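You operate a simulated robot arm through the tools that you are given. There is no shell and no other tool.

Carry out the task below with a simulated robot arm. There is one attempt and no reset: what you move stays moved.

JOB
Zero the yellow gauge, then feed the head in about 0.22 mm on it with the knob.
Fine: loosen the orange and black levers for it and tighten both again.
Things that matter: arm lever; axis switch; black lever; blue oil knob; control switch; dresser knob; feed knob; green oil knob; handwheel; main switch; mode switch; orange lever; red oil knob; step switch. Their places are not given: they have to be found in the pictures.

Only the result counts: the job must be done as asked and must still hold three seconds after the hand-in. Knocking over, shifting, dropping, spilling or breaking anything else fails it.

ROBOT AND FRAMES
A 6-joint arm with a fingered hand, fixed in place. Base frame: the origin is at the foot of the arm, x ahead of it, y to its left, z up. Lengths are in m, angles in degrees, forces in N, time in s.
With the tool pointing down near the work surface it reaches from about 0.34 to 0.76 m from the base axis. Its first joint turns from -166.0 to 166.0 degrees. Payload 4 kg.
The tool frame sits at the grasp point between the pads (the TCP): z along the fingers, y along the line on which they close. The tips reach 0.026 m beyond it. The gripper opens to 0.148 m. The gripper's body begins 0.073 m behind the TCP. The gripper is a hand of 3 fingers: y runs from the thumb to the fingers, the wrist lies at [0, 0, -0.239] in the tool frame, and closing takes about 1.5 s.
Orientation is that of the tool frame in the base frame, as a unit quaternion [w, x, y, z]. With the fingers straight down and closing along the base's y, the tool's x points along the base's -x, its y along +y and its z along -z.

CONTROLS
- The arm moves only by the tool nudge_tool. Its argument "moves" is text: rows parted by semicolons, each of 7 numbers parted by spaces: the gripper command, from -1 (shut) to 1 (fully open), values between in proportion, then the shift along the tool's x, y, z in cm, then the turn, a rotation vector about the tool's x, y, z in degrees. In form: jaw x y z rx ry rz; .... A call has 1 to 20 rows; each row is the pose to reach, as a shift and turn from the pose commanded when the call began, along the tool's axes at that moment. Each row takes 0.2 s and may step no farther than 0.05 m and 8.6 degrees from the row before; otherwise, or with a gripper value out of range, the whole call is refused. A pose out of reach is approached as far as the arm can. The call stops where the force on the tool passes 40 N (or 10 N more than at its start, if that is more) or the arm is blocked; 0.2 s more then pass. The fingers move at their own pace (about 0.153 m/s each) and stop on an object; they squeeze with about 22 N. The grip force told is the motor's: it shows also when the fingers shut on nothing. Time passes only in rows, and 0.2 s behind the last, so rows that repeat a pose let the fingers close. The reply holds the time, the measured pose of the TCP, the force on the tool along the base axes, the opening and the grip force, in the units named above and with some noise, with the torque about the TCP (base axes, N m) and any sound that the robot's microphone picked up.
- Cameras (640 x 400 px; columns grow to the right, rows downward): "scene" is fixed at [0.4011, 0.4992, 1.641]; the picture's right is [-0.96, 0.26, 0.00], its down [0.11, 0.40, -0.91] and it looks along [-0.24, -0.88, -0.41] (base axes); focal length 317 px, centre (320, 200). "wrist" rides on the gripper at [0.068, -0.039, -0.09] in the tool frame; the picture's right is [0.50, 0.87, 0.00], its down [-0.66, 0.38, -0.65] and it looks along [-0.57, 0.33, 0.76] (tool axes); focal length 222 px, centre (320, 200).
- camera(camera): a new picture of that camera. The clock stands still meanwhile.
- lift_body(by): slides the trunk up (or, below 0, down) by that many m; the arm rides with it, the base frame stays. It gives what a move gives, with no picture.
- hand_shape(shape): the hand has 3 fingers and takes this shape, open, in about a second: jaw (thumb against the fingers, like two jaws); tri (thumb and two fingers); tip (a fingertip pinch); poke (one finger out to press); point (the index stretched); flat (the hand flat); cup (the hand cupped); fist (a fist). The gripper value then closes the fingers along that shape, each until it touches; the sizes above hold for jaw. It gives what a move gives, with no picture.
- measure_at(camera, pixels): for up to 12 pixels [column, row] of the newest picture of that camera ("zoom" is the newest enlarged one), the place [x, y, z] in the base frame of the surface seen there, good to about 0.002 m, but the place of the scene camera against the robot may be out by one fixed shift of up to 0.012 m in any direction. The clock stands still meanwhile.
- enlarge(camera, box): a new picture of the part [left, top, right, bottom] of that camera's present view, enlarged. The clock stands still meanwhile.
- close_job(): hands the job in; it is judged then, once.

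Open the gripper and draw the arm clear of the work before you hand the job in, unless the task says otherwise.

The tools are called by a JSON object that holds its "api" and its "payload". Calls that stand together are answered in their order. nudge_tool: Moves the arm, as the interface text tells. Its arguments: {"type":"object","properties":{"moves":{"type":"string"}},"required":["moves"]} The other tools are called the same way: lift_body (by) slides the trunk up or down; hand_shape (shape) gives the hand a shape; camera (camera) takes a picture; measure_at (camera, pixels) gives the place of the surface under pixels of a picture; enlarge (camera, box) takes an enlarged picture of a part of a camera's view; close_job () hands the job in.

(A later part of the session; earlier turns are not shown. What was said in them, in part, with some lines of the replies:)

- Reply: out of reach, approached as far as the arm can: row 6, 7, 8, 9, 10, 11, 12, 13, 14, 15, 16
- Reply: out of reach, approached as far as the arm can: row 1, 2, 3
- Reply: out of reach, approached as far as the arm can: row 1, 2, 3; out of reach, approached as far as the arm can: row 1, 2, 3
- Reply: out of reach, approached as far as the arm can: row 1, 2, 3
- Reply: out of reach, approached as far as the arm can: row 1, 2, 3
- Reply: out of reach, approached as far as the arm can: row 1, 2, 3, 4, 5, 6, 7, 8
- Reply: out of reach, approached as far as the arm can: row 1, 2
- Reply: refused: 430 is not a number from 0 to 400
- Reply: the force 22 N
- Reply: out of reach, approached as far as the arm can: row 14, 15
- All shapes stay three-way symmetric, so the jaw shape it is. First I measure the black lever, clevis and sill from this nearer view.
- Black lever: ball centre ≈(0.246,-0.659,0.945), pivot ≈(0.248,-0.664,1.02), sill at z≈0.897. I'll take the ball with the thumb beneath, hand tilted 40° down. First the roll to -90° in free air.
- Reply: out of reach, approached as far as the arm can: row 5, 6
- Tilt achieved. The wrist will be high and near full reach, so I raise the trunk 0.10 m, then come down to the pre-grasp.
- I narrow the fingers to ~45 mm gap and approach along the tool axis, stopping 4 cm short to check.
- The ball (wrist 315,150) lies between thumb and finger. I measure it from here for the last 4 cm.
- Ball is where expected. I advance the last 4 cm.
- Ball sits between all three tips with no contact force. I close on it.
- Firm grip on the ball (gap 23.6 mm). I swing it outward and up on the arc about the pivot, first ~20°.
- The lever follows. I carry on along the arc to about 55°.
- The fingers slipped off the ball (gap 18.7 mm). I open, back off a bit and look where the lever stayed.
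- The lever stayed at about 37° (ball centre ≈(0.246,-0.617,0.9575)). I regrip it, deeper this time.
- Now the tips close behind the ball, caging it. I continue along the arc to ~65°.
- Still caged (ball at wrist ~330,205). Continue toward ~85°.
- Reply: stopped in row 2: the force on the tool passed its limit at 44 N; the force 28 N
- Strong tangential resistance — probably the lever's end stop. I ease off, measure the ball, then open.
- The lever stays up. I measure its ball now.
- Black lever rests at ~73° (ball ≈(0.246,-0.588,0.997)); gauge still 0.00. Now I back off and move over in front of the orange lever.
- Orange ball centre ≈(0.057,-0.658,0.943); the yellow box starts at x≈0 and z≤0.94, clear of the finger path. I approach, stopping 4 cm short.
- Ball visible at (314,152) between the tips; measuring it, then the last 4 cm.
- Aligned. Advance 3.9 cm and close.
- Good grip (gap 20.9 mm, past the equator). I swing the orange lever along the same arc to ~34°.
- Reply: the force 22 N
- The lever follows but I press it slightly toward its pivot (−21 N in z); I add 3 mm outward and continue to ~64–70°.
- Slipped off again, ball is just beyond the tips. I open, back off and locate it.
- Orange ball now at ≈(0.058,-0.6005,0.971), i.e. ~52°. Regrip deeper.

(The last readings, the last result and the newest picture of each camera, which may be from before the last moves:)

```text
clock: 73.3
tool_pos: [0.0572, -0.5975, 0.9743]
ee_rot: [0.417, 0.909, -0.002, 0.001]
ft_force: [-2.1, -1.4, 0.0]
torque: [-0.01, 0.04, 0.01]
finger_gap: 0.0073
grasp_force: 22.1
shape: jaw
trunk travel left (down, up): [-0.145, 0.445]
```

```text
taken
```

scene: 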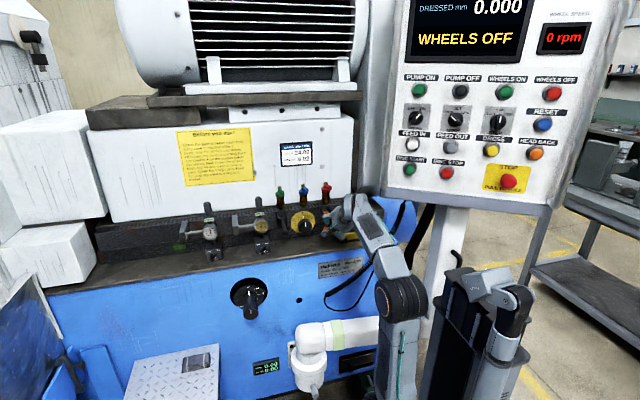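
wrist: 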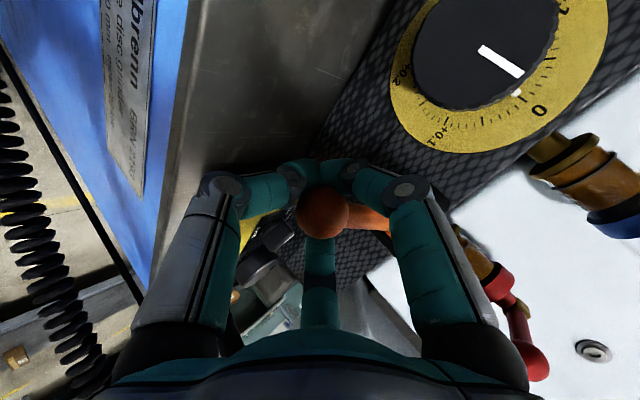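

Ball fully caged. Continue up to ~78° or until the stop.

{"api": "nudge_tool", "payload": {"moves": "-0.9 0 0.18 -0.65 0 0 0; -0.9 0 0.4 -1.35 0 0 0; -0.9 0 0.7 -1.95 0 0 0; -0.9 0 1.02 -2.59 0 0 0; -0.9 0 1.25 -2.95 0 0 0; -0.9 0 1.48 -3.28 0 0 0; -0.9 0 1.48 -3.28 0 0 0"}}

{"api": "camera", "payload": {"camera": "wrist"}}

```text
clock: 74.5
tool_pos: [0.057, -0.5883, 0.9922]
ee_rot: [0.409, 0.913, -0.002, 0.001]
ft_force: [-3.3, -21.2, -18.6]
torque: [0.14, -0.05, 0.06]
finger_gap: 0.0047
grasp_force: 21.7
shape: jaw
trunk travel left (down, up): [-0.145, 0.445]
stopped in row 5: the force on the tool passed its limit at 42 N (the readings are from after the stop); the commanded pose is now the measured one
```

```text
taken
```

wrist: 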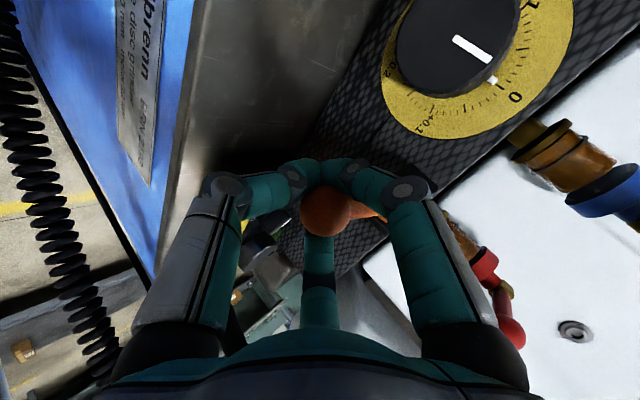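

At its stop, same as the black one. I ease, open and withdraw, and measure both.

{"api": "nudge_tool", "payload": {"moves": "-0.9 0 -0.3 0.5 0 0 0; -0.5 0 -0.3 0.5 0 0 0; -0.2 0 -0.3 0.5 0 0 0; -0.1 0 -0.3 -1.5 0 0 0; -0.1 0 -0.3 -4 0 0 0; -0.1 0 -0.3 -6 0 0 0; -0.1 0 -0.3 -8 0 0 0; -0.1 0 -0.3 -10 0 0 0; -0.1 0 -0.3 -10 0 0 0"}}

{"api": "camera", "payload": {"camera": "wrist"}}

{"api": "enlarge", "payload": {"camera": "scene", "box": [230, 180, 360, 270]}}

```text
clock: 76.5
tool_pos: [0.0578, -0.5071, 1.0613]
ee_rot: [0.413, 0.911, -0.001, 0.003]
ft_force: [-0.1, 0.6, -0.5]
torque: [-0.01, -0.01, -0.02]
finger_gap: 0.0666
grasp_force: 0.0
shape: jaw
trunk travel left (down, up): [-0.145, 0.445]
```

```text
taken
```

wrist: 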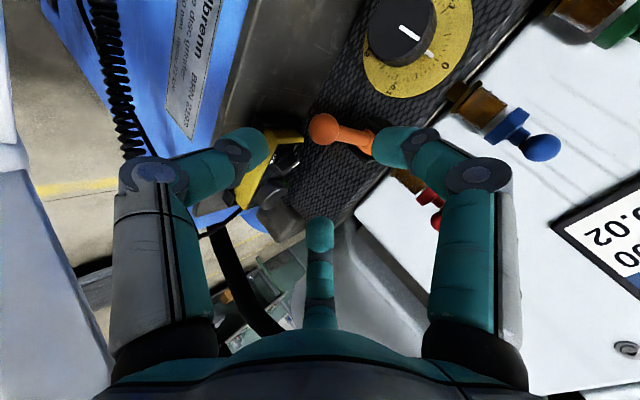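

```text
4.44 times, centred on (295, 225) of scene
```

zoom: 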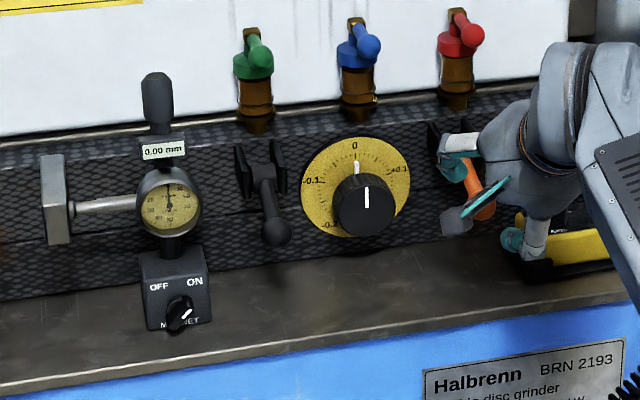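

{"api": "measure_at", "payload": {"camera": "zoom", "pixels": [[275, 228], [366, 200], [265, 190]]}}

{"api": "measure_at", "payload": {"camera": "wrist", "pixels": [[321, 128], [330, 132], [400, 32], [350, 138]]}}

```text
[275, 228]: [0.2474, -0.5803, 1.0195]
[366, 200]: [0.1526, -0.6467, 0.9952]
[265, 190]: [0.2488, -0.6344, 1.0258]
```

```text
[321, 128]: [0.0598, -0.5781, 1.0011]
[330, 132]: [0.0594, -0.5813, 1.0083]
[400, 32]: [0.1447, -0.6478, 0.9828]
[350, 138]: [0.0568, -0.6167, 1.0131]
```

Both levers are up at ~73° and the gauge still reads 0.00. Now I straighten the hand and centre it in front of the feed knob (x≈0.15), then lower the trunk.

{"api": "nudge_tool", "payload": {"moves": "-0.1 1 0.5 -0.5 0 0 0; -0.1 2.5 1 -1 -7 0 0; -0.1 4 1.5 -1.5 -14 0 0; -0.1 5.5 2 -1.8 -21 0 0; -0.1 7 2.25 -1.98 -28 0 0; -0.1 8.5 2.25 -1.98 -35 0 0; -0.1 9.2 2.25 -1.98 -41.2 0 0; -0.1 9.2 2.25 -1.98 -41.2 0 0"}}

{"api": "lift_body", "payload": {"by": -0.1}}

{"api": "camera", "payload": {"camera": "wrist"}}

{"api": "camera", "payload": {"camera": "scene"}}

```text
clock: 78.3
tool_pos: [0.1503, -0.5078, 1.09]
ee_rot: [0.706, 0.708, -0.001, 0.001]
ft_force: [-0.2, 0.4, -0.1]
torque: [0.0, -0.01, -0.01]
finger_gap: 0.0664
grasp_force: 0.1
shape: jaw
trunk travel left (down, up): [-0.145, 0.445]
```

```text
clock: 79.6
tool_pos: [0.15, -0.5075, 0.9896]
ee_rot: [0.707, 0.707, -0.001, 0.001]
ft_force: [-0.3, 0.1, -0.1]
torque: [0.01, 0.0, -0.01]
finger_gap: 0.0662
grasp_force: 0.1
shape: jaw
trunk travel left (down, up): [-0.045, 0.545]
```

```text
taken
```

wrist: 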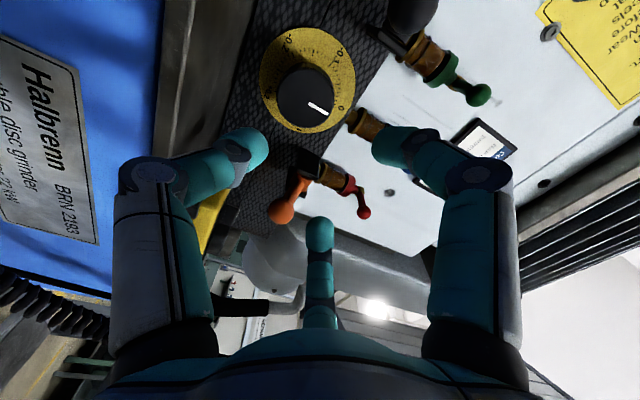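

```text
taken
```

scene: 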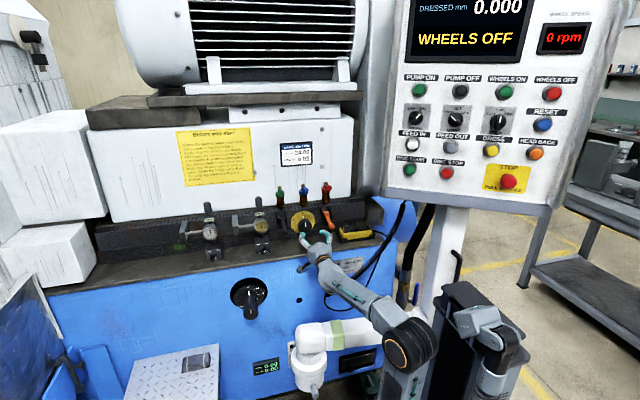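

Well placed. I zoom on the knob to get its axis and diameter.

{"api": "enlarge", "payload": {"camera": "wrist", "box": [240, 20, 380, 150]}}

{"api": "measure_at", "payload": {"camera": "wrist", "pixels": [[304, 96], [283, 100], [327, 90], [298, 72], [310, 117], [285, 84], [322, 112], [270, 70], [345, 110], [305, 130]]}}

```text
3.08 times, centred on (310, 85) of wrist
```

zoom: 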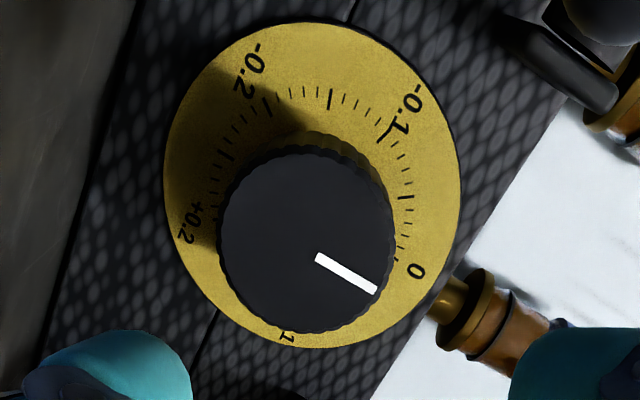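

```text
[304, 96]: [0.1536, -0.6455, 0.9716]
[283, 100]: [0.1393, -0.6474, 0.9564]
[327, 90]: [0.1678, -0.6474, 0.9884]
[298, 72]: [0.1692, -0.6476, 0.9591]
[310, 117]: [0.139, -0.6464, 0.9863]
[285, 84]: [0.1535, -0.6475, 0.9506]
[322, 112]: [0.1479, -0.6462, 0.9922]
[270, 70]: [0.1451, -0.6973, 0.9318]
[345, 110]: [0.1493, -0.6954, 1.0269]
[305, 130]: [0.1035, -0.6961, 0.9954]
```

Knob axis ≈(0.152, 0.976), diameter ≈53 mm, face at y≈-0.646. I line up and approach to ~4 cm short with a 64 mm gap.

{"api": "nudge_tool", "payload": {"moves": "-0.13 0.2 -0.7 2.5 0 0 0; -0.13 0.2 -1.36 5 0 0 0; -0.13 0.2 -1.36 7.5 0 0 0; -0.13 0.2 -1.36 9 0 0 0; -0.13 0.2 -1.36 9 0 0 0"}}

{"api": "camera", "payload": {"camera": "wrist"}}

{"api": "enlarge", "payload": {"camera": "scene", "box": [240, 180, 370, 270]}}

```text
clock: 80.8
tool_pos: [0.1525, -0.5989, 0.9772]
ee_rot: [0.706, 0.708, -0.001, 0.001]
ft_force: [0.4, -0.4, -0.4]
torque: [0.02, 0.01, -0.01]
finger_gap: 0.0651
grasp_force: 0.1
shape: jaw
trunk travel left (down, up): [-0.045, 0.545]
```

```text
taken
```

wrist: 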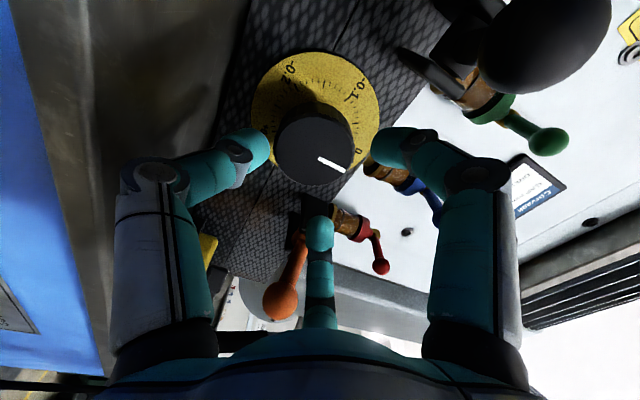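

```text
4.44 times, centred on (305, 225) of scene
```

zoom: 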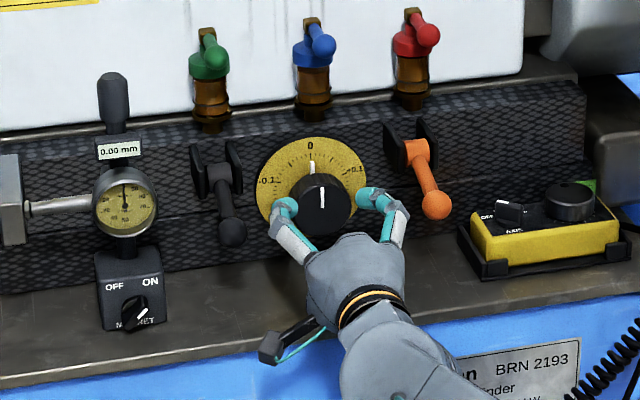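

Approach looks good. I verify the knob centre from here (face centre near (313,150)).

{"api": "measure_at", "payload": {"camera": "wrist", "pixels": [[313, 150], [277, 150], [350, 148], [313, 118], [313, 183], [263, 145], [405, 140], [320, 232]]}}

```text
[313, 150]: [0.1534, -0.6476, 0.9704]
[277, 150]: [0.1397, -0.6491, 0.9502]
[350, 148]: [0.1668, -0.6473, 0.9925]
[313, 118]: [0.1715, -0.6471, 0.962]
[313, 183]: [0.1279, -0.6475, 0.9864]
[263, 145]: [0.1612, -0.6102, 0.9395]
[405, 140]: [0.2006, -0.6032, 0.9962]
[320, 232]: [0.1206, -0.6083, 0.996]
```

Knob axis ≈(0.1515, 0.973). I shift 4 mm down, advance 3.6 cm and close on the knob.

{"api": "nudge_tool", "payload": {"moves": "-0.13 -0.1 -0.35 1.2 0 0 0; -0.13 -0.1 -0.35 2.4 0 0 0; -0.13 -0.1 -0.35 3.6 0 0 0; -0.13 -0.1 -0.35 3.6 0 0 0"}}

{"api": "nudge_tool", "payload": {"moves": "-0.3 0 0 0 0 0 0; -0.5 0 0 0 0 0 0; -0.5 0 0 0 0 0 0; -0.5 0 0 0 0 0 0"}}

{"api": "camera", "payload": {"camera": "wrist"}}

{"api": "enlarge", "payload": {"camera": "scene", "box": [240, 190, 340, 260]}}

```text
clock: 81.8
tool_pos: [0.1509, -0.6344, 0.9723]
ee_rot: [0.706, 0.708, -0.001, 0.001]
ft_force: [0.3, 0.7, 0.7]
torque: [-0.01, 0.0, 0.03]
finger_gap: 0.0645
grasp_force: 0.1
shape: jaw
trunk travel left (down, up): [-0.045, 0.545]
```

```text
clock: 82.8
tool_pos: [0.1514, -0.6347, 0.9719]
ee_rot: [0.707, 0.707, -0.001, 0.001]
ft_force: [0.7, -2.4, 0.2]
torque: [0.03, -0.01, 0.04]
finger_gap: 0.0512
grasp_force: 22.3
shape: jaw
trunk travel left (down, up): [-0.045, 0.545]
```

```text
taken
```

wrist: 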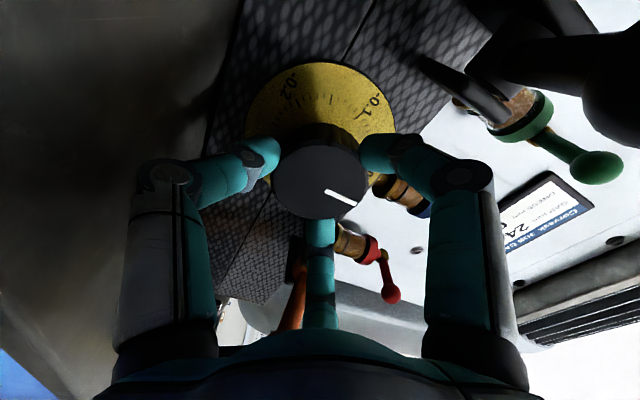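

```text
5.71 times, centred on (290, 225) of scene
```

zoom: 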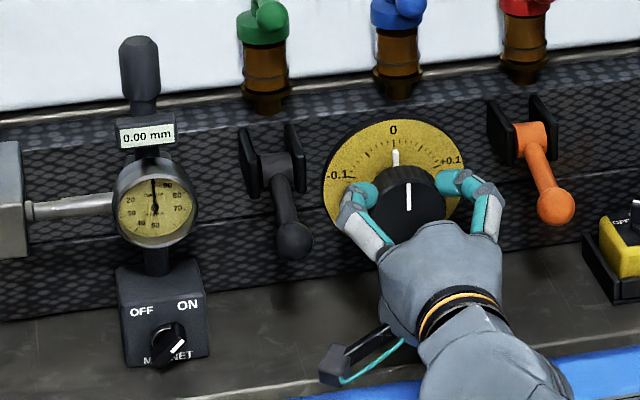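

Knob gripped, gauge 0.00. I turn clockwise (toward +) 15° and read the gauge.

{"api": "nudge_tool", "payload": {"moves": "-0.5 0 0 0 0 0 5; -0.5 0 0 0 0 0 10; -0.5 0 0 0 0 0 15; -0.5 0 0 0 0 0 15"}}

{"api": "enlarge", "payload": {"camera": "scene", "box": [240, 190, 340, 260]}}

```text
clock: 83.8
tool_pos: [0.1498, -0.6344, 0.9725]
ee_rot: [0.7, 0.702, -0.093, 0.093]
ft_force: [2.9, -4.9, 3.9]
torque: [-0.03, -0.01, 0.03]
finger_gap: 0.0508
grasp_force: 21.9
shape: jaw
trunk travel left (down, up): [-0.045, 0.545]
```

```text
5.71 times, centred on (290, 225) of scene
```

zoom: 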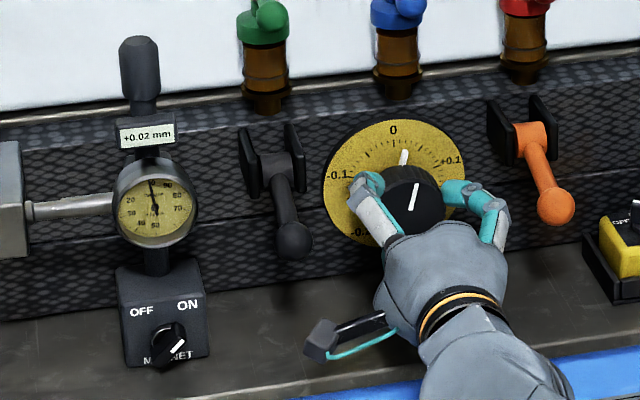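

Clockwise gives +0.02 on the gauge and the pointer moves toward +. I go on 60° more within the free roll range.

{"api": "nudge_tool", "payload": {"moves": "-0.5 0 0 0 0 0 5; -0.5 0 0 0 0 0 10; -0.5 0 0 0 0 0 15; -0.5 0 0 0 0 0 20; -0.5 0 0 0 0 0 25; -0.5 0 0 0 0 0 30; -0.5 0 0 0 0 0 35; -0.5 0 0 0 0 0 40; -0.5 0 0 0 0 0 45; -0.5 0 0 0 0 0 50; -0.5 0 0 0 0 0 55; -0.5 0 0 0 0 0 60; -0.5 0 0 0 0 0 60"}}

{"api": "enlarge", "payload": {"camera": "scene", "box": [240, 190, 340, 260]}}

{"api": "camera", "payload": {"camera": "wrist"}}

```text
clock: 86.6
tool_pos: [0.1603, -0.6389, 1.008]
ee_rot: [0.556, 0.565, -0.436, 0.426]
ft_force: [-2.4, 8.0, 8.0]
torque: [-0.01, 0.15, -0.14]
finger_gap: 0.0323
grasp_force: 22.4
shape: jaw
out of reach, approached as far as the arm can: row 8, 9, 10, 11, 12, 13
trunk travel left (down, up): [-0.045, 0.545]
```

```text
5.71 times, centred on (290, 225) of scene
```

zoom: 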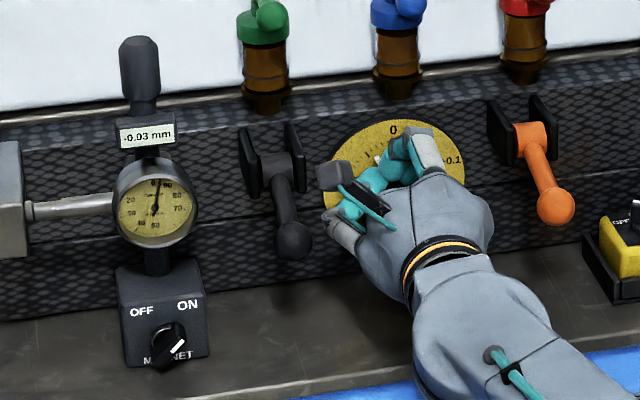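

```text
taken
```

wrist: 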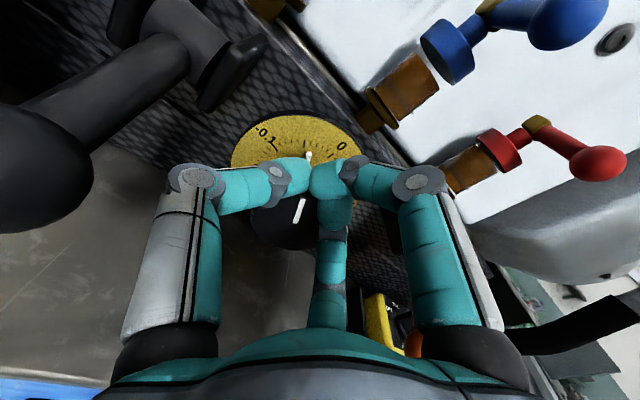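

The roll limit here is about -40°, so the hand drifted and slipped (gauge now -0.03). I open, back straight out, and then use the more negative roll range instead.

{"api": "nudge_tool", "payload": {"moves": "-0.4 0 0 0 0 0 0; 0.1 0 0 0 0 0 0; 0.1 0 0 0 0 0 0; 0.1 0 0 -1.5 0 0 0; 0.1 0 0 -3.5 0 0 0; 0.1 0 0 -5.5 0 0 0; 0.1 0 0 -8 0 0 0; 0.1 0 0 -10 0 0 0; 0.1 0 0 -10 0 0 0"}}

{"api": "enlarge", "payload": {"camera": "scene", "box": [240, 190, 340, 260]}}

```text
clock: 88.6
tool_pos: [0.162, -0.5383, 1.0167]
ee_rot: [0.559, 0.562, -0.434, 0.427]
ft_force: [-0.9, -0.5, 0.3]
torque: [0.02, -0.01, -0.02]
finger_gap: 0.0811
grasp_force: 0.0
shape: jaw
out of reach, approached as far as the arm can: row 4, 5, 6, 7, 8, 9
trunk travel left (down, up): [-0.045, 0.545]
```

```text
5.71 times, centred on (290, 225) of scene
```

zoom: 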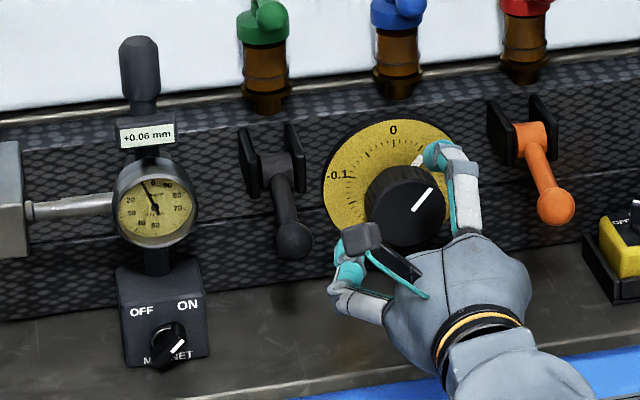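

Gauge now +0.06 with the pointer at about +0.06 — consistent. I roll far the other way in free air (to about -174°) while re-centring.

{"api": "nudge_tool", "payload": {"moves": "-0.1 0 0 -1.8 0 0 -8; -0.1 -1 0 -1.8 0 0 -16; -0.1 -2 0 -1.8 0 0 -24; -0.1 -3 0 -1.8 0 0 -32; -0.1 -4.43 0 -1.8 0 0 -40; -0.1 -4.43 0 -1.8 0 0 -48; -0.1 -4.43 0 -1.8 0 0 -56; -0.1 -4.43 0 -1.8 0 0 -64; -0.1 -4.43 0 -1.8 0 0 -72; -0.1 -4.43 0 -1.8 0 0 -80; -0.1 -4.43 0 -1.8 0 0 -88; -0.1 -4.43 0 -1.8 0 0 -96; -0.1 -4.43 0 -1.8 0 0 -104; -0.1 -4.43 0 -1.8 0 0 -112; -0.1 -4.43 0 -1.8 0 0 -120; -0.1 -4.43 0 -1.8 0 0 -128; -0.1 -4.43 0 -1.8 0 0 -136; -0.1 -4.43 0 -1.8 0 0 -144; -0.1 -4.43 0 -1.8 0 0 -152; -0.1 -4.43 0 -1.8 0 0 -160"}}

{"api": "camera", "payload": {"camera": "scene"}}

```text
clock: 92.8
tool_pos: [0.151, -0.5221, 0.9742]
ee_rot: [0.52, 0.522, 0.478, -0.478]
ft_force: [-0.1, -0.3, 0.2]
torque: [-0.03, 0.03, 0.04]
finger_gap: 0.0672
grasp_force: 0.1
shape: jaw
trunk travel left (down, up): [-0.045, 0.545]
```

```text
taken
```

scene: 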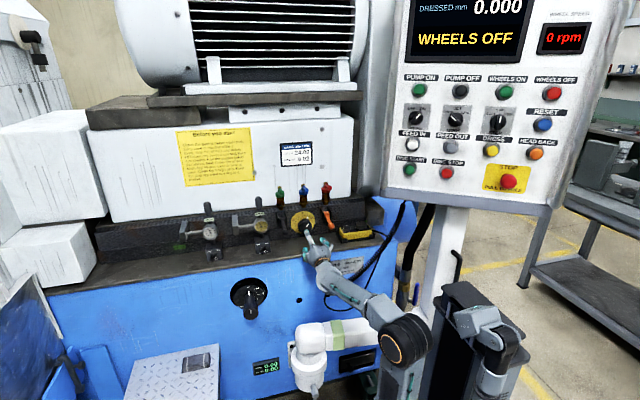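

Roll -174° is fine, leaving ~120° of clockwise travel. I approach the knob again and grip it.

{"api": "nudge_tool", "payload": {"moves": "-0.13 0.15 0 3 0 0 0; -0.13 0.15 0 6 0 0 0; -0.13 0.15 0 9 0 0 0; -0.13 0.15 0 11.3 0 0 0; -0.13 0.15 0 11.3 0 0 0"}}

{"api": "enlarge", "payload": {"camera": "scene", "box": [240, 190, 340, 260]}}

{"api": "camera", "payload": {"camera": "wrist"}}

```text
clock: 94.0
tool_pos: [0.1511, -0.6338, 0.9737]
ee_rot: [0.521, 0.523, 0.477, -0.477]
ft_force: [0.2, 0.2, -0.8]
torque: [0.01, 0.01, 0.02]
finger_gap: 0.0649
grasp_force: 0.0
shape: jaw
trunk travel left (down, up): [-0.045, 0.545]
```

```text
5.71 times, centred on (290, 225) of scene
```

zoom: 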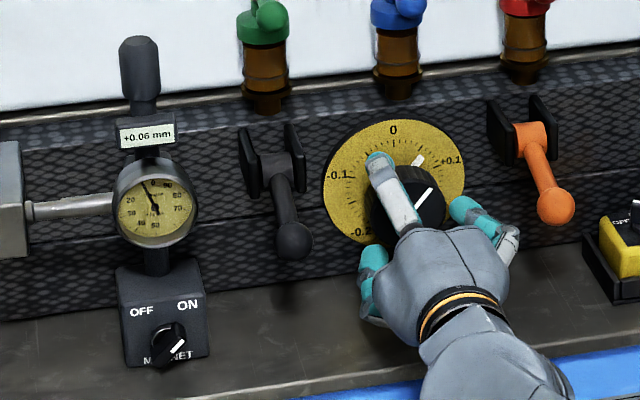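

```text
taken
```

wrist: 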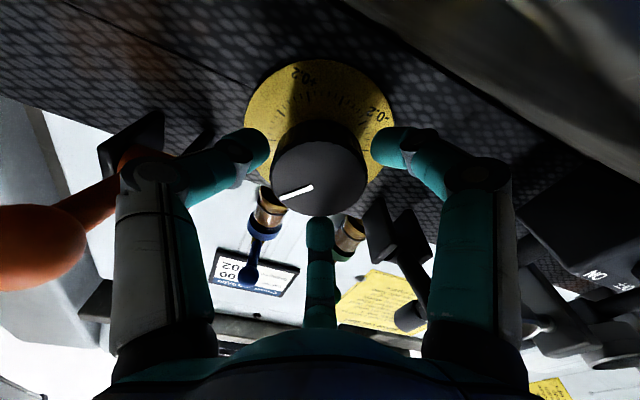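

Centred with no contact. Close, then turn clockwise 56°.

{"api": "nudge_tool", "payload": {"moves": "-0.3 0 0 0 0 0 0; -0.5 0 0 0 0 0 0; -0.5 0 0 0 0 0 0; -0.5 0 0 0 0 0 0; -0.5 0 0 0 0 0 6; -0.5 0 0 0 0 0 12; -0.5 0 0 0 0 0 18; -0.5 0 0 0 0 0 24; -0.5 0 0 0 0 0 30; -0.5 0 0 0 0 0 36; -0.5 0 0 0 0 0 42; -0.5 0 0 0 0 0 48; -0.5 0 0 0 0 0 54; -0.5 0 0 0 0 0 54"}}

{"api": "enlarge", "payload": {"camera": "scene", "box": [240, 190, 340, 260]}}

```text
clock: 97.0
tool_pos: [0.1503, -0.6329, 0.9724]
ee_rot: [0.681, 0.683, 0.187, -0.187]
ft_force: [-3.4, 2.8, 5.8]
torque: [-0.09, 0.01, -0.05]
finger_gap: 0.0511
grasp_force: 21.9
shape: jaw
trunk travel left (down, up): [-0.045, 0.545]
```

```text
5.71 times, centred on (290, 225) of scene
```

zoom: 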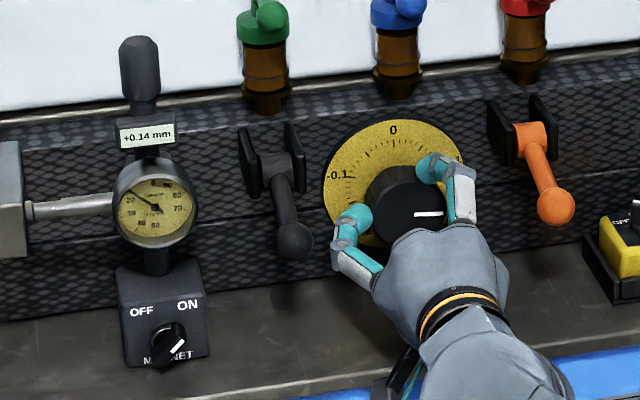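

+0.14 now (≈0.015 mm per 10°). 50° more, then fine-tune.

{"api": "nudge_tool", "payload": {"moves": "-0.5 0 0 0 0 0 6; -0.5 0 0 0 0 0 12; -0.5 0 0 0 0 0 18; -0.5 0 0 0 0 0 24; -0.5 0 0 0 0 0 30; -0.5 0 0 0 0 0 36; -0.5 0 0 0 0 0 42; -0.5 0 0 0 0 0 47; -0.5 0 0 0 0 0 47"}}

{"api": "enlarge", "payload": {"camera": "scene", "box": [240, 190, 340, 260]}}

```text
clock: 99.0
tool_pos: [0.1509, -0.6334, 0.9726]
ee_rot: [0.699, 0.7, -0.102, 0.1]
ft_force: [-4.8, 2.9, 5.6]
torque: [-0.1, 0.0, -0.08]
finger_gap: 0.0513
grasp_force: 22.3
shape: jaw
trunk travel left (down, up): [-0.045, 0.545]
```

```text
5.71 times, centred on (290, 225) of scene
```

zoom: 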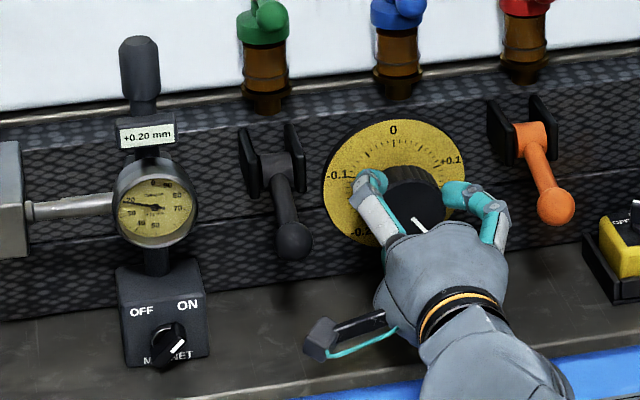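

+0.20; 14° more.

{"api": "nudge_tool", "payload": {"moves": "-0.5 0 0 0 0 0 5; -0.5 0 0 0 0 0 10; -0.5 0 0 0 0 0 14; -0.5 0 0 0 0 0 14"}}

{"api": "enlarge", "payload": {"camera": "scene", "box": [235, 195, 285, 235]}}

```text
clock: 100.0
tool_pos: [0.1505, -0.6336, 0.9725]
ee_rot: [0.682, 0.683, -0.184, 0.184]
ft_force: [-5.0, 2.5, 5.2]
torque: [-0.15, 0.01, -0.09]
finger_gap: 0.0509
grasp_force: 21.9
shape: jaw
trunk travel left (down, up): [-0.045, 0.545]
```

```text
10.00 times, centred on (260, 215) of scene
```

zoom: 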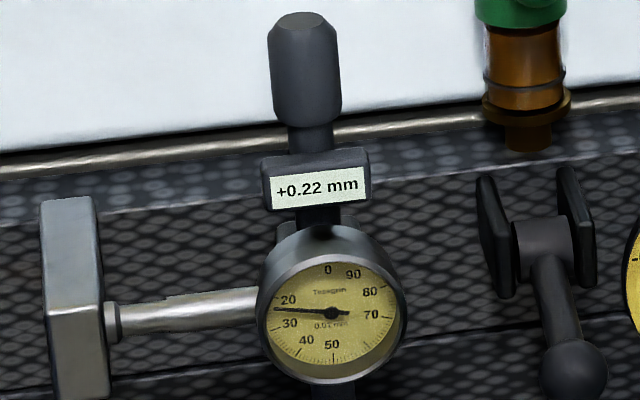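

The gauge reads +0.22. I let go of the knob and draw back.

{"api": "nudge_tool", "payload": {"moves": "-0.3 0 0 0 0 0 0; -0.1 0 0 0 0 0 0; -0.1 0 0 0 0 0 0; -0.1 0 0 -3 0 0 0; -0.1 0 0 -6 0 0 0; -0.1 0 0 -9 0 0 0; -0.1 0 0 -12 0 0 0; -0.1 0 0 -12 0 0 0"}}

{"api": "enlarge", "payload": {"camera": "scene", "box": [240, 190, 340, 260]}}

```text
clock: 101.8
tool_pos: [0.1508, -0.5142, 0.9729]
ee_rot: [0.682, 0.683, -0.186, 0.184]
ft_force: [0.6, -0.1, -0.1]
torque: [-0.01, -0.01, 0.02]
finger_gap: 0.0661
grasp_force: 0.1
shape: jaw
trunk travel left (down, up): [-0.045, 0.545]
```

```text
5.71 times, centred on (290, 225) of scene
```

zoom: 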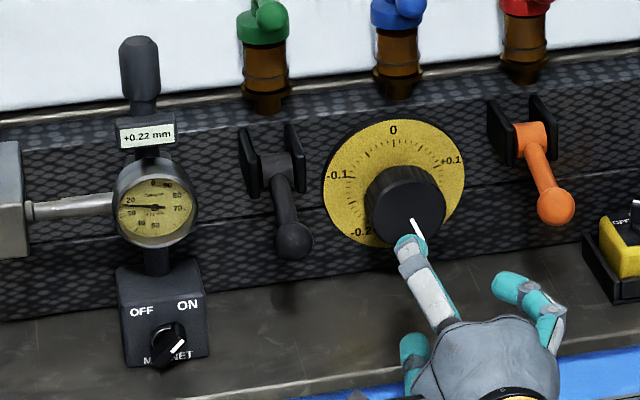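

Still +0.22. Now to tighten: I'll push each lever ball back down with closed fingertips. First roll to -90°, raise the trunk, tilt 40° and close the hand, in front of the black lever.

{"api": "nudge_tool", "payload": {"moves": "-0.5 0 0 -1 0 0 -8; -1 0 0 -2 0 0 -16; -1 0 0 -2 0 0 -24; -1 0 0 -2 0 0 -30; -1 0 0 -2 0 0 -30"}}

{"api": "lift_body", "payload": {"by": 0.1}}

{"api": "nudge_tool", "payload": {"moves": "-1 2 1 0 8 0 0; -1 4 2 0 16 0 0; -1 6 2 0 24 0 0; -1 8 2 0 32 0 0; -1 9.5 2 0 40 0 0; -1 9.5 2 0 40 0 0"}}

{"api": "camera", "payload": {"camera": "wrist"}}

```text
clock: 103.0
tool_pos: [0.1514, -0.4953, 0.9728]
ee_rot: [0.706, 0.708, -0.001, 0.001]
ft_force: [-0.1, -0.9, 0.6]
torque: [-0.02, 0.0, -0.02]
finger_gap: 0.0
grasp_force: 22.2
shape: jaw
trunk travel left (down, up): [-0.045, 0.545]
```

```text
clock: 104.4
tool_pos: [0.1505, -0.4929, 1.0723]
ee_rot: [0.706, 0.708, -0.002, 0.001]
ft_force: [0.1, 0.6, -0.8]
torque: [-0.01, -0.01, 0.02]
finger_gap: 0.0
grasp_force: 22.2
shape: jaw
trunk travel left (down, up): [-0.145, 0.445]
```

```text
clock: 105.8
tool_pos: [0.2473, -0.4944, 1.0937]
ee_rot: [0.422, 0.907, -0.001, 0.002]
ft_force: [0.0, 0.2, 0.8]
torque: [0.0, 0.0, -0.04]
finger_gap: 0.0
grasp_force: 22.0
shape: jaw
trunk travel left (down, up): [-0.145, 0.445]
```

```text
taken
```

wrist: 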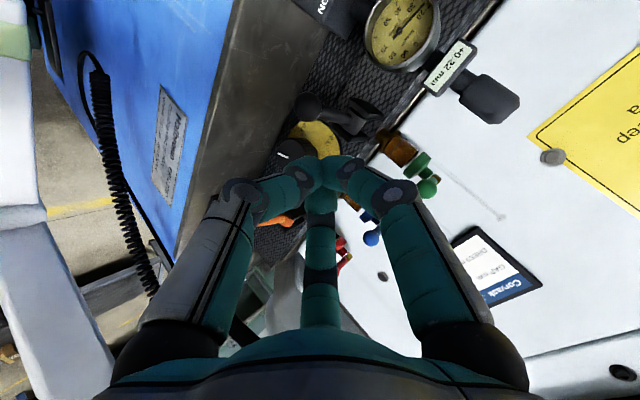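

I measure the closed fingertips and the lever's ball (near (310,108)).

{"api": "measure_at", "payload": {"camera": "wrist", "pixels": [[318, 165], [302, 168], [340, 168], [320, 190], [309, 107], [303, 103], [318, 112], [350, 120]]}}

{"api": "enlarge", "payload": {"camera": "wrist", "box": [240, 60, 400, 220]}}

```text
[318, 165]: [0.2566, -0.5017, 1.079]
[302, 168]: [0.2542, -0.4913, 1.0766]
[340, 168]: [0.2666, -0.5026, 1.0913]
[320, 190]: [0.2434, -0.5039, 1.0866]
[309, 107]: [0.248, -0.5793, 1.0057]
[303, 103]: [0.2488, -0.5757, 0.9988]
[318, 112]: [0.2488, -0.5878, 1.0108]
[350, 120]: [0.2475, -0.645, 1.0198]
```

```text
2.50 times, centred on (320, 140) of wrist
```

zoom: 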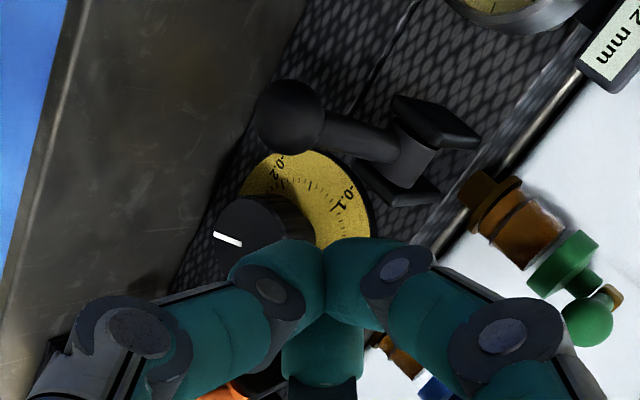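

The closed tips make a blunt pusher ~2 cm beyond the TCP. I bring it just short of the black ball.

{"api": "nudge_tool", "payload": {"moves": "-1 0 -1 2.5 0 0 0; -1 0 -1.35 5 0 0 0; -1 0 -1.35 7.5 0 0 0; -1 0 -1.35 9.3 0 0 0; -1 0 -1.35 9.3 0 0 0"}}

{"api": "camera", "payload": {"camera": "wrist"}}

{"api": "enlarge", "payload": {"camera": "scene", "box": [230, 180, 350, 260]}}

```text
clock: 107.0
tool_pos: [0.2452, -0.5575, 1.0227]
ee_rot: [0.422, 0.907, -0.002, 0.001]
ft_force: [0.0, 0.2, -0.4]
torque: [-0.02, 0.0, 0.0]
finger_gap: 0.0
grasp_force: 22.2
shape: jaw
trunk travel left (down, up): [-0.145, 0.445]
```

```text
taken
```

wrist: 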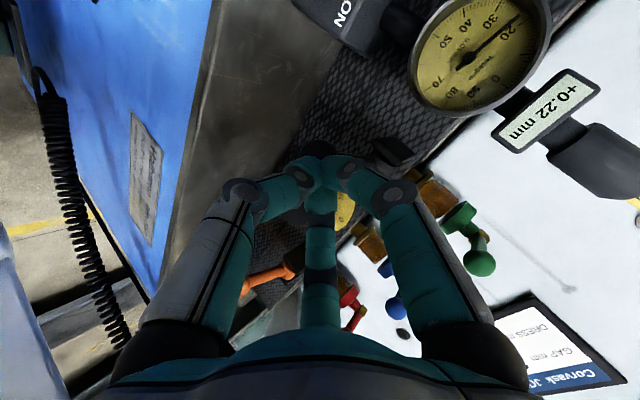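

```text
5.00 times, centred on (290, 220) of scene
```

zoom: 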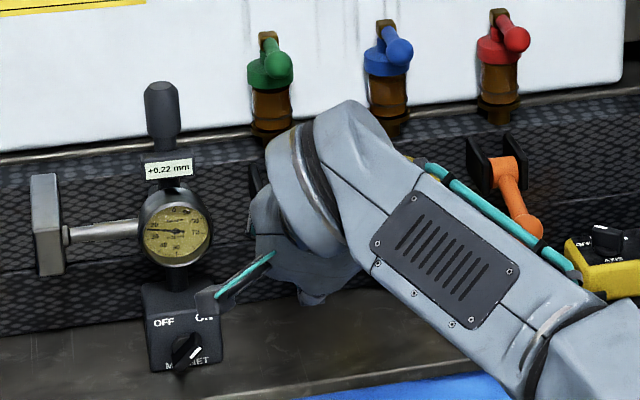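

In position. I push along the arc, first to about 30°.

{"api": "nudge_tool", "payload": {"moves": "-1 0 -0.2 0.9 0 0 0; -1 0 -0.45 1.7 0 0 0; -1 0 -0.8 2.5 0 0 0; -1 0 -1.05 3.5 0 0 0; -1 0 -1.25 4.5 0 0 0; -1 0 -1.22 5.5 0 0 0; -1 0 -1.15 6.55 0 0 0; -1 0 -1.15 6.55 0 0 0"}}

{"api": "camera", "payload": {"camera": "wrist"}}

```text
clock: 108.8
tool_pos: [0.2467, -0.599, 0.9722]
ee_rot: [0.422, 0.907, -0.001, 0.002]
ft_force: [-0.2, 0.7, 0.5]
torque: [0.02, 0.0, 0.01]
finger_gap: 0.0
grasp_force: 22.3
shape: jaw
trunk travel left (down, up): [-0.145, 0.445]
```

```text
taken
```

wrist: 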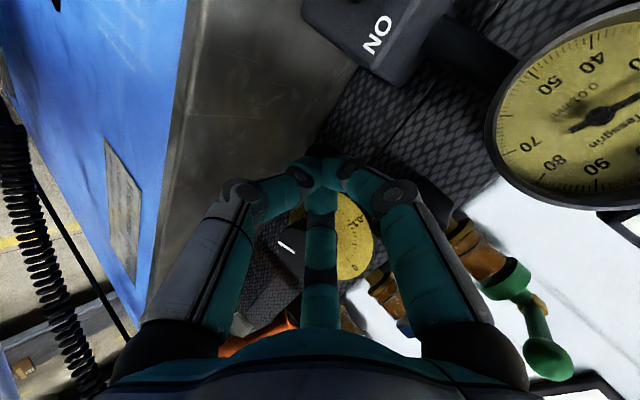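

The ball is still ahead of the tips and moved along. I continue to the tight end, pushing until resistance.

{"api": "nudge_tool", "payload": {"moves": "-1 0 0.3 1 0 0 0; -1 0 0.63 2 0 0 0; -1 0 1 2.65 0 0 0; -1 0 1.4 3.3 0 0 0; -1 0 1.73 3.75 0 0 0; -1 0 2 4.2 0 0 0; -1 0 2.3 4.7 0 0 0; -1 0 2.3 4.7 0 0 0"}}

{"api": "camera", "payload": {"camera": "wrist"}}

```text
clock: 109.8
tool_pos: [0.246, -0.6296, 0.969]
ee_rot: [0.426, 0.905, -0.001, 0.004]
ft_force: [-3.2, 25.4, 12.0]
torque: [0.14, 0.06, -0.13]
finger_gap: 0.0
grasp_force: 22.5
shape: jaw
trunk travel left (down, up): [-0.145, 0.445]
stopped in row 5: the force on the tool passed its limit at 43 N (the readings are from after the stop); the commanded pose is now the measured one
```

```text
taken
```

wrist: 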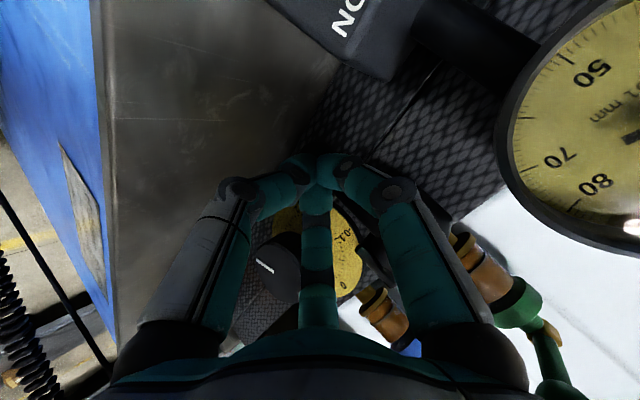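

Firm resistance with the ball at about its hanging place. I back off and check.

{"api": "nudge_tool", "payload": {"moves": "-1 0 0 -1.5 0 0 0; -1 0 0 -4 0 0 0; -1 0 0 -7 0 0 0; -1 0 0 -10 0 0 0; -1 0 0 -13 0 0 0; -1 0 0 -13 0 0 0"}}

{"api": "enlarge", "payload": {"camera": "wrist", "box": [260, 60, 420, 220]}}

{"api": "enlarge", "payload": {"camera": "scene", "box": [230, 180, 350, 260]}}

```text
clock: 111.2
tool_pos: [0.2477, -0.533, 1.0482]
ee_rot: [0.423, 0.906, -0.001, 0.003]
ft_force: [0.1, 0.1, -0.1]
torque: [-0.02, -0.01, 0.0]
finger_gap: 0.0003
grasp_force: 22.0
shape: jaw
trunk travel left (down, up): [-0.145, 0.445]
```

```text
2.50 times, centred on (340, 140) of wrist
```

zoom: 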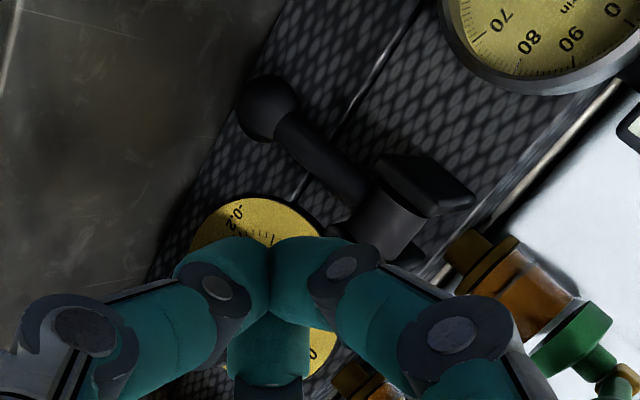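

```text
5.00 times, centred on (290, 220) of scene
```

zoom: 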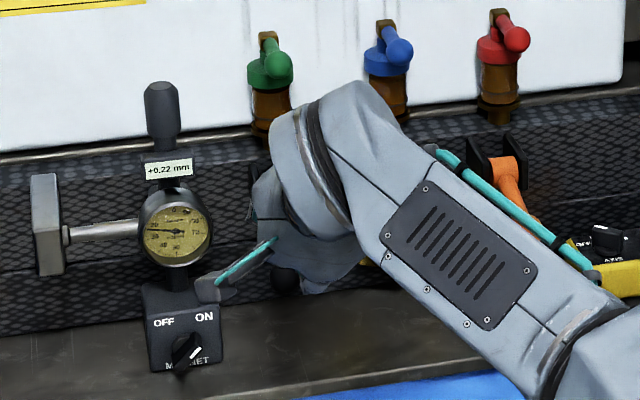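

{"api": "measure_at", "payload": {"camera": "wrist", "pixels": [[315, 102], [309, 97], [320, 108], [335, 118]]}}

```text
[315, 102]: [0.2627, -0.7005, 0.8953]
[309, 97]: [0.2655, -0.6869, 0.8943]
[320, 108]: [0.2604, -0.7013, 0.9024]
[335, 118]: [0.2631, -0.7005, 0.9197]
```

{"api": "enlarge", "payload": {"camera": "wrist", "box": [260, 60, 420, 220]}}

{"api": "measure_at", "payload": {"camera": "zoom", "pixels": [[267, 107], [255, 95], [285, 115], [310, 145], [340, 175], [400, 225]]}}

```text
2.50 times, centred on (340, 140) of wrist
```

zoom: 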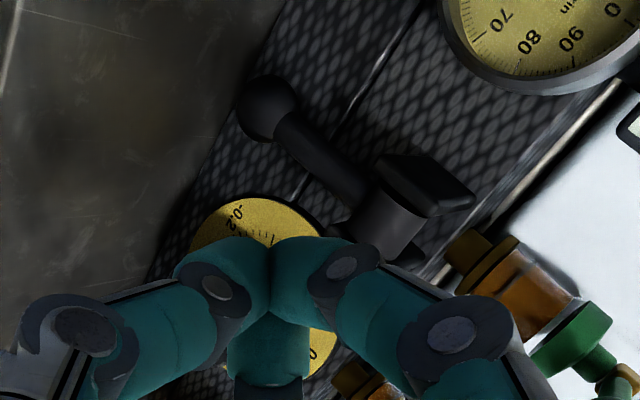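

```text
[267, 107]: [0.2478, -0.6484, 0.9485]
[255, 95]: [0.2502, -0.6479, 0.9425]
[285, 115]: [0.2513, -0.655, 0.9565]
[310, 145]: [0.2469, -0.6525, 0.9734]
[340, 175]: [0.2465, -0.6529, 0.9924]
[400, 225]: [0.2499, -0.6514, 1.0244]
```

The black lever is back in its tight place (ball front at y≈-0.648 as at the start), gauge +0.22. Now over to the orange one, stopping just short of its ball.

{"api": "nudge_tool", "payload": {"moves": "-1 0 0 -2 0 0 0; -1 -3 0 -3 0 0 0; -1 -6.5 0 -3 0 0 0; -1 -10 0 -3 0 0 0; -1 -13.5 0 -3 0 0 0; -1 -17 0 -3 0 0 0; -1 -19 0 -3 0 0 0; -1 -19 -0.2 -0.5 0 0 0; -1 -19 -0.37 2 0 0 0; -1 -19 -0.37 3.4 0 0 0; -1 -19 -0.37 3.4 0 0 0"}}

{"api": "camera", "payload": {"camera": "wrist"}}

{"api": "enlarge", "payload": {"camera": "scene", "box": [250, 180, 380, 270]}}

```text
clock: 113.6
tool_pos: [0.0571, -0.5577, 1.0206]
ee_rot: [0.424, 0.906, -0.001, 0.002]
ft_force: [0.5, 0.0, 0.3]
torque: [-0.03, 0.0, -0.01]
finger_gap: 0.0
grasp_force: 21.8
shape: jaw
trunk travel left (down, up): [-0.145, 0.445]
```

```text
taken
```

wrist: 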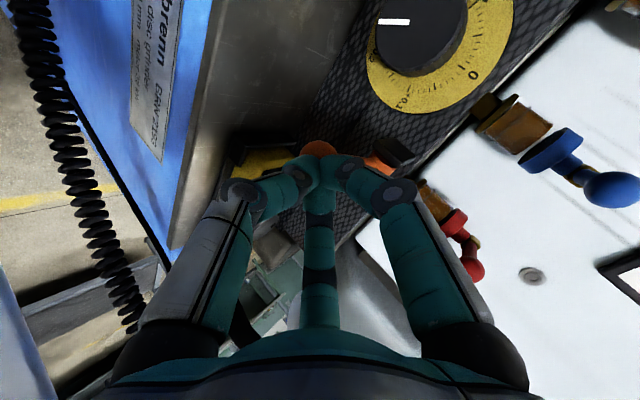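

```text
4.44 times, centred on (315, 225) of scene
```

zoom: 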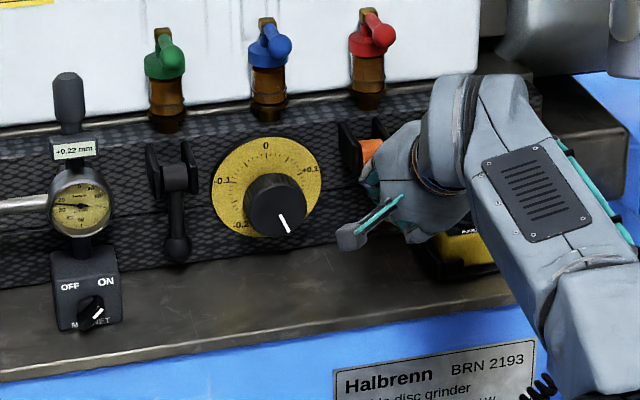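

Orange ball is right ahead of the tips (320,148). Push along the arc.

{"api": "nudge_tool", "payload": {"moves": "-1 0 -0.2 0.9 0 0 0; -1 0 -0.45 1.7 0 0 0; -1 0 -0.8 2.5 0 0 0; -1 0 -1.05 3.5 0 0 0; -1 0 -1.25 4.5 0 0 0; -1 0 -1.22 5.5 0 0 0; -1 0 -1.15 6.55 0 0 0; -1 0 -1.15 6.55 0 0 0"}}

{"api": "camera", "payload": {"camera": "wrist"}}

```text
clock: 115.4
tool_pos: [0.0561, -0.6003, 0.9709]
ee_rot: [0.424, 0.906, -0.002, 0.002]
ft_force: [-0.7, -0.3, 0.1]
torque: [0.0, -0.01, -0.01]
finger_gap: 0.0
grasp_force: 21.9
shape: jaw
trunk travel left (down, up): [-0.145, 0.445]
```

```text
taken
```

wrist: 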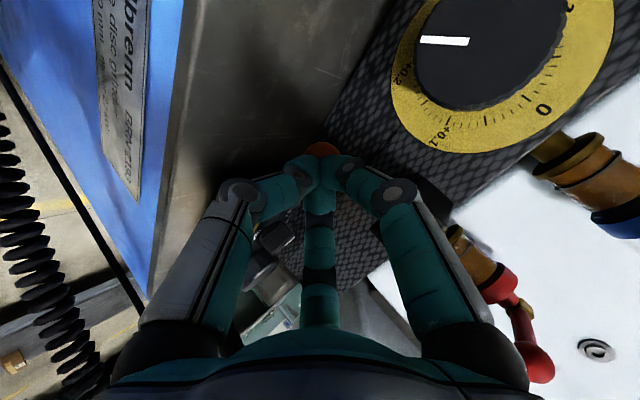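

The ball is ahead of the tips and following. I push it home.

{"api": "nudge_tool", "payload": {"moves": "-1 0 0.3 1 0 0 0; -1 0 0.63 2 0 0 0; -1 0 1 2.65 0 0 0; -1 0 1.4 3.3 0 0 0; -1 0 1.73 3.75 0 0 0; -1 0 2 4.2 0 0 0; -1 0 2.3 4.7 0 0 0; -1 0 2.3 4.7 0 0 0"}}

{"api": "nudge_tool", "payload": {"moves": "-1 0 0 -1.5 0 0 0; -1 0 0 -4 0 0 0; -1 0 0 -7 0 0 0; -1 0 0 -10 0 0 0; -1 0 0 -13 0 0 0; -1 0 0 -13 0 0 0"}}

{"api": "enlarge", "payload": {"camera": "scene", "box": [230, 180, 350, 260]}}

{"api": "enlarge", "payload": {"camera": "wrist", "box": [260, 60, 420, 220]}}

```text
clock: 116.5
tool_pos: [0.0564, -0.6305, 0.9684]
ee_rot: [0.428, 0.904, -0.002, 0.003]
ft_force: [1.8, 27.3, 13.7]
torque: [0.16, -0.01, 0.02]
finger_gap: 0.0002
grasp_force: 22.3
shape: jaw
trunk travel left (down, up): [-0.145, 0.445]
stopped in row 5: the force on the tool passed its limit at 44 N (the readings are from after the stop); the commanded pose is now the measured one
```

```text
clock: 117.9
tool_pos: [0.0577, -0.5327, 1.0475]
ee_rot: [0.425, 0.905, -0.001, 0.003]
ft_force: [-0.1, 0.1, 1.1]
torque: [0.0, 0.03, 0.03]
finger_gap: 0.0
grasp_force: 22.5
shape: jaw
trunk travel left (down, up): [-0.145, 0.445]
```

```text
5.00 times, centred on (290, 220) of scene
```

zoom: 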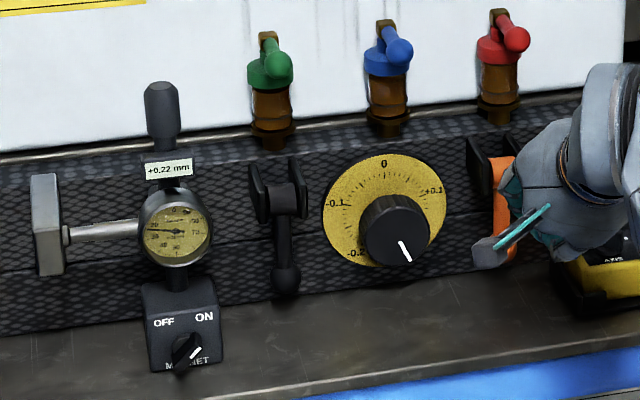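

```text
2.50 times, centred on (340, 140) of wrist
```

zoom: 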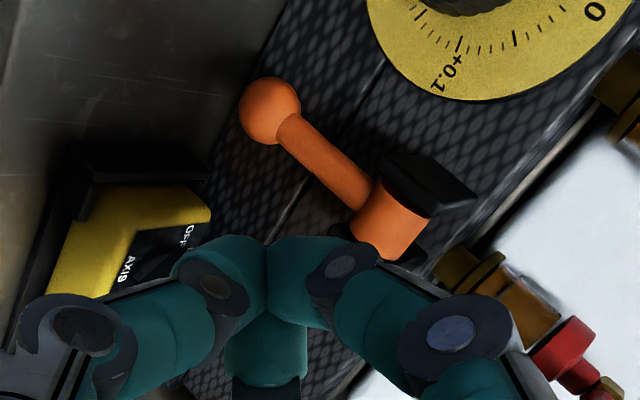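

Both levers hang down again and the gauge reads +0.22. I check the orange ball's place, then open and draw clear.

{"api": "measure_at", "payload": {"camera": "zoom", "pixels": [[269, 108], [310, 150], [340, 175], [395, 225]]}}

{"api": "nudge_tool", "payload": {"moves": "-1 0 0 -3 0 0 0; -1 0 0 -6 0 0 0; -1 0 0 -9 0 0 0; -1 0 0 -12 0 0 0; -0.5 0 0 -14 0 0 0; 0 0 0 -14 0 0 0; 1 0 0 -14 0 0 0; 1 0 0 -14 0 0 0; 1 0 0 -14 0 0 0"}}

{"api": "camera", "payload": {"camera": "scene"}}

{"api": "enlarge", "payload": {"camera": "scene", "box": [180, 180, 350, 280]}}

```text
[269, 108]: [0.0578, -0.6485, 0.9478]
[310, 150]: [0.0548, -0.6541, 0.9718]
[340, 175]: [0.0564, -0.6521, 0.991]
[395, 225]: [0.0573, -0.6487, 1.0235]
```

```text
clock: 119.9
tool_pos: [0.0557, -0.4251, 1.137]
ee_rot: [0.425, 0.905, -0.001, 0.004]
ft_force: [-0.3, 0.0, 0.6]
torque: [-0.01, -0.03, -0.01]
finger_gap: 0.1481
grasp_force: 0.1
shape: jaw
trunk travel left (down, up): [-0.145, 0.445]
```

```text
taken
```

scene: 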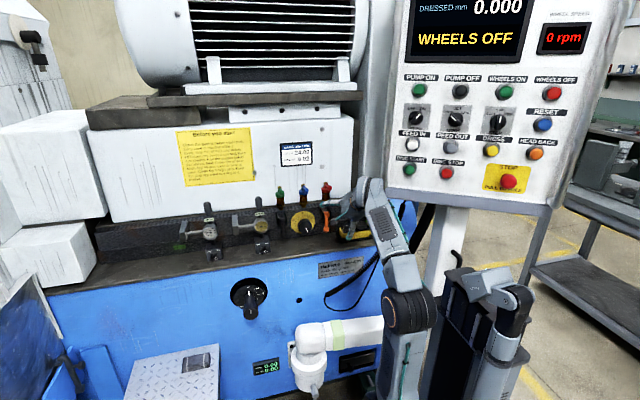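

```text
3.76 times, centred on (265, 230) of scene
```

zoom: 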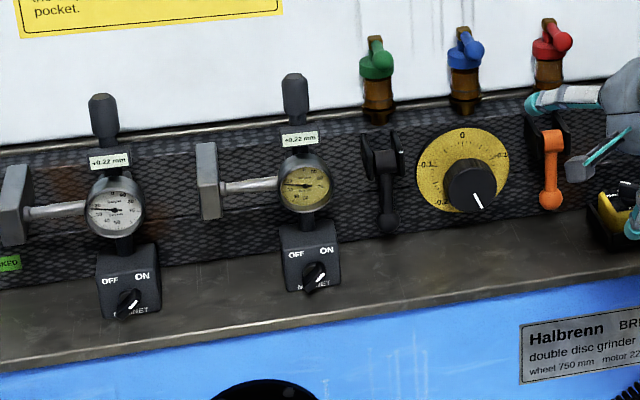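

Both gauges now read +0.22, so the head really moved 0.22 mm. One last close look at the yellow display and the levers before handing in.

{"api": "enlarge", "payload": {"camera": "scene", "box": [240, 195, 340, 255]}}

```text
6.40 times, centred on (290, 225) of scene
```

zoom: 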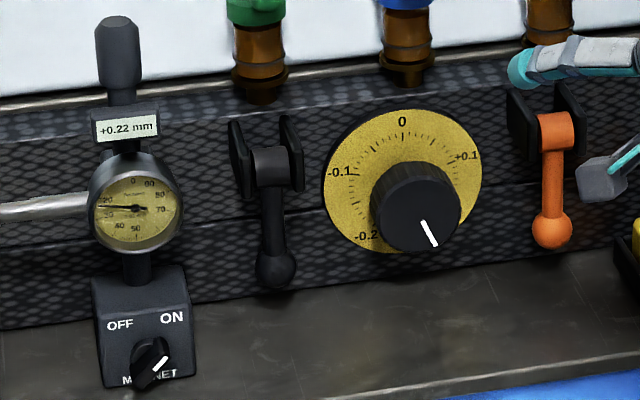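

The yellow gauge holds +0.22, both levers are down in their tight position, and the arm is clear with the gripper open. I hand in the job.

{"api": "close_job", "payload": {}}

```text
The job is handed in.
```

The yellow gauge was zeroed to 0.00. The head was then fed in with the feed knob until that gauge read +0.22 mm. The reading held at +0.22 after both levers were pushed back down.

- **Check on the feed:** the white gauge next to it went from 0.00 to +0.22 as well, so the head itself moved.
- **Levers:** I lifted the orange and black levers to their end stops before feeding. Afterwards I pushed each one back until it resisted at about 40 N. Both hang where they started, to within about 1–2 mm.
- **Direction:** nothing on the machine says which way is "in". I took clockwise, the + side of the knob scale, as in.
- **Slips on the way:** the hand once slipped off the knob while turning it, which moved the reading between -0.03 and +0.06 before I regripped and finished. It also slipped off each lever ball once while lifting, and earlier the thumb briefly touched the yellow gauge's plunger stem. The gauge's reading did not change from that touch, and I saw nothing else moved.

The gripper is open and the arm is drawn clear. The job is handed in.
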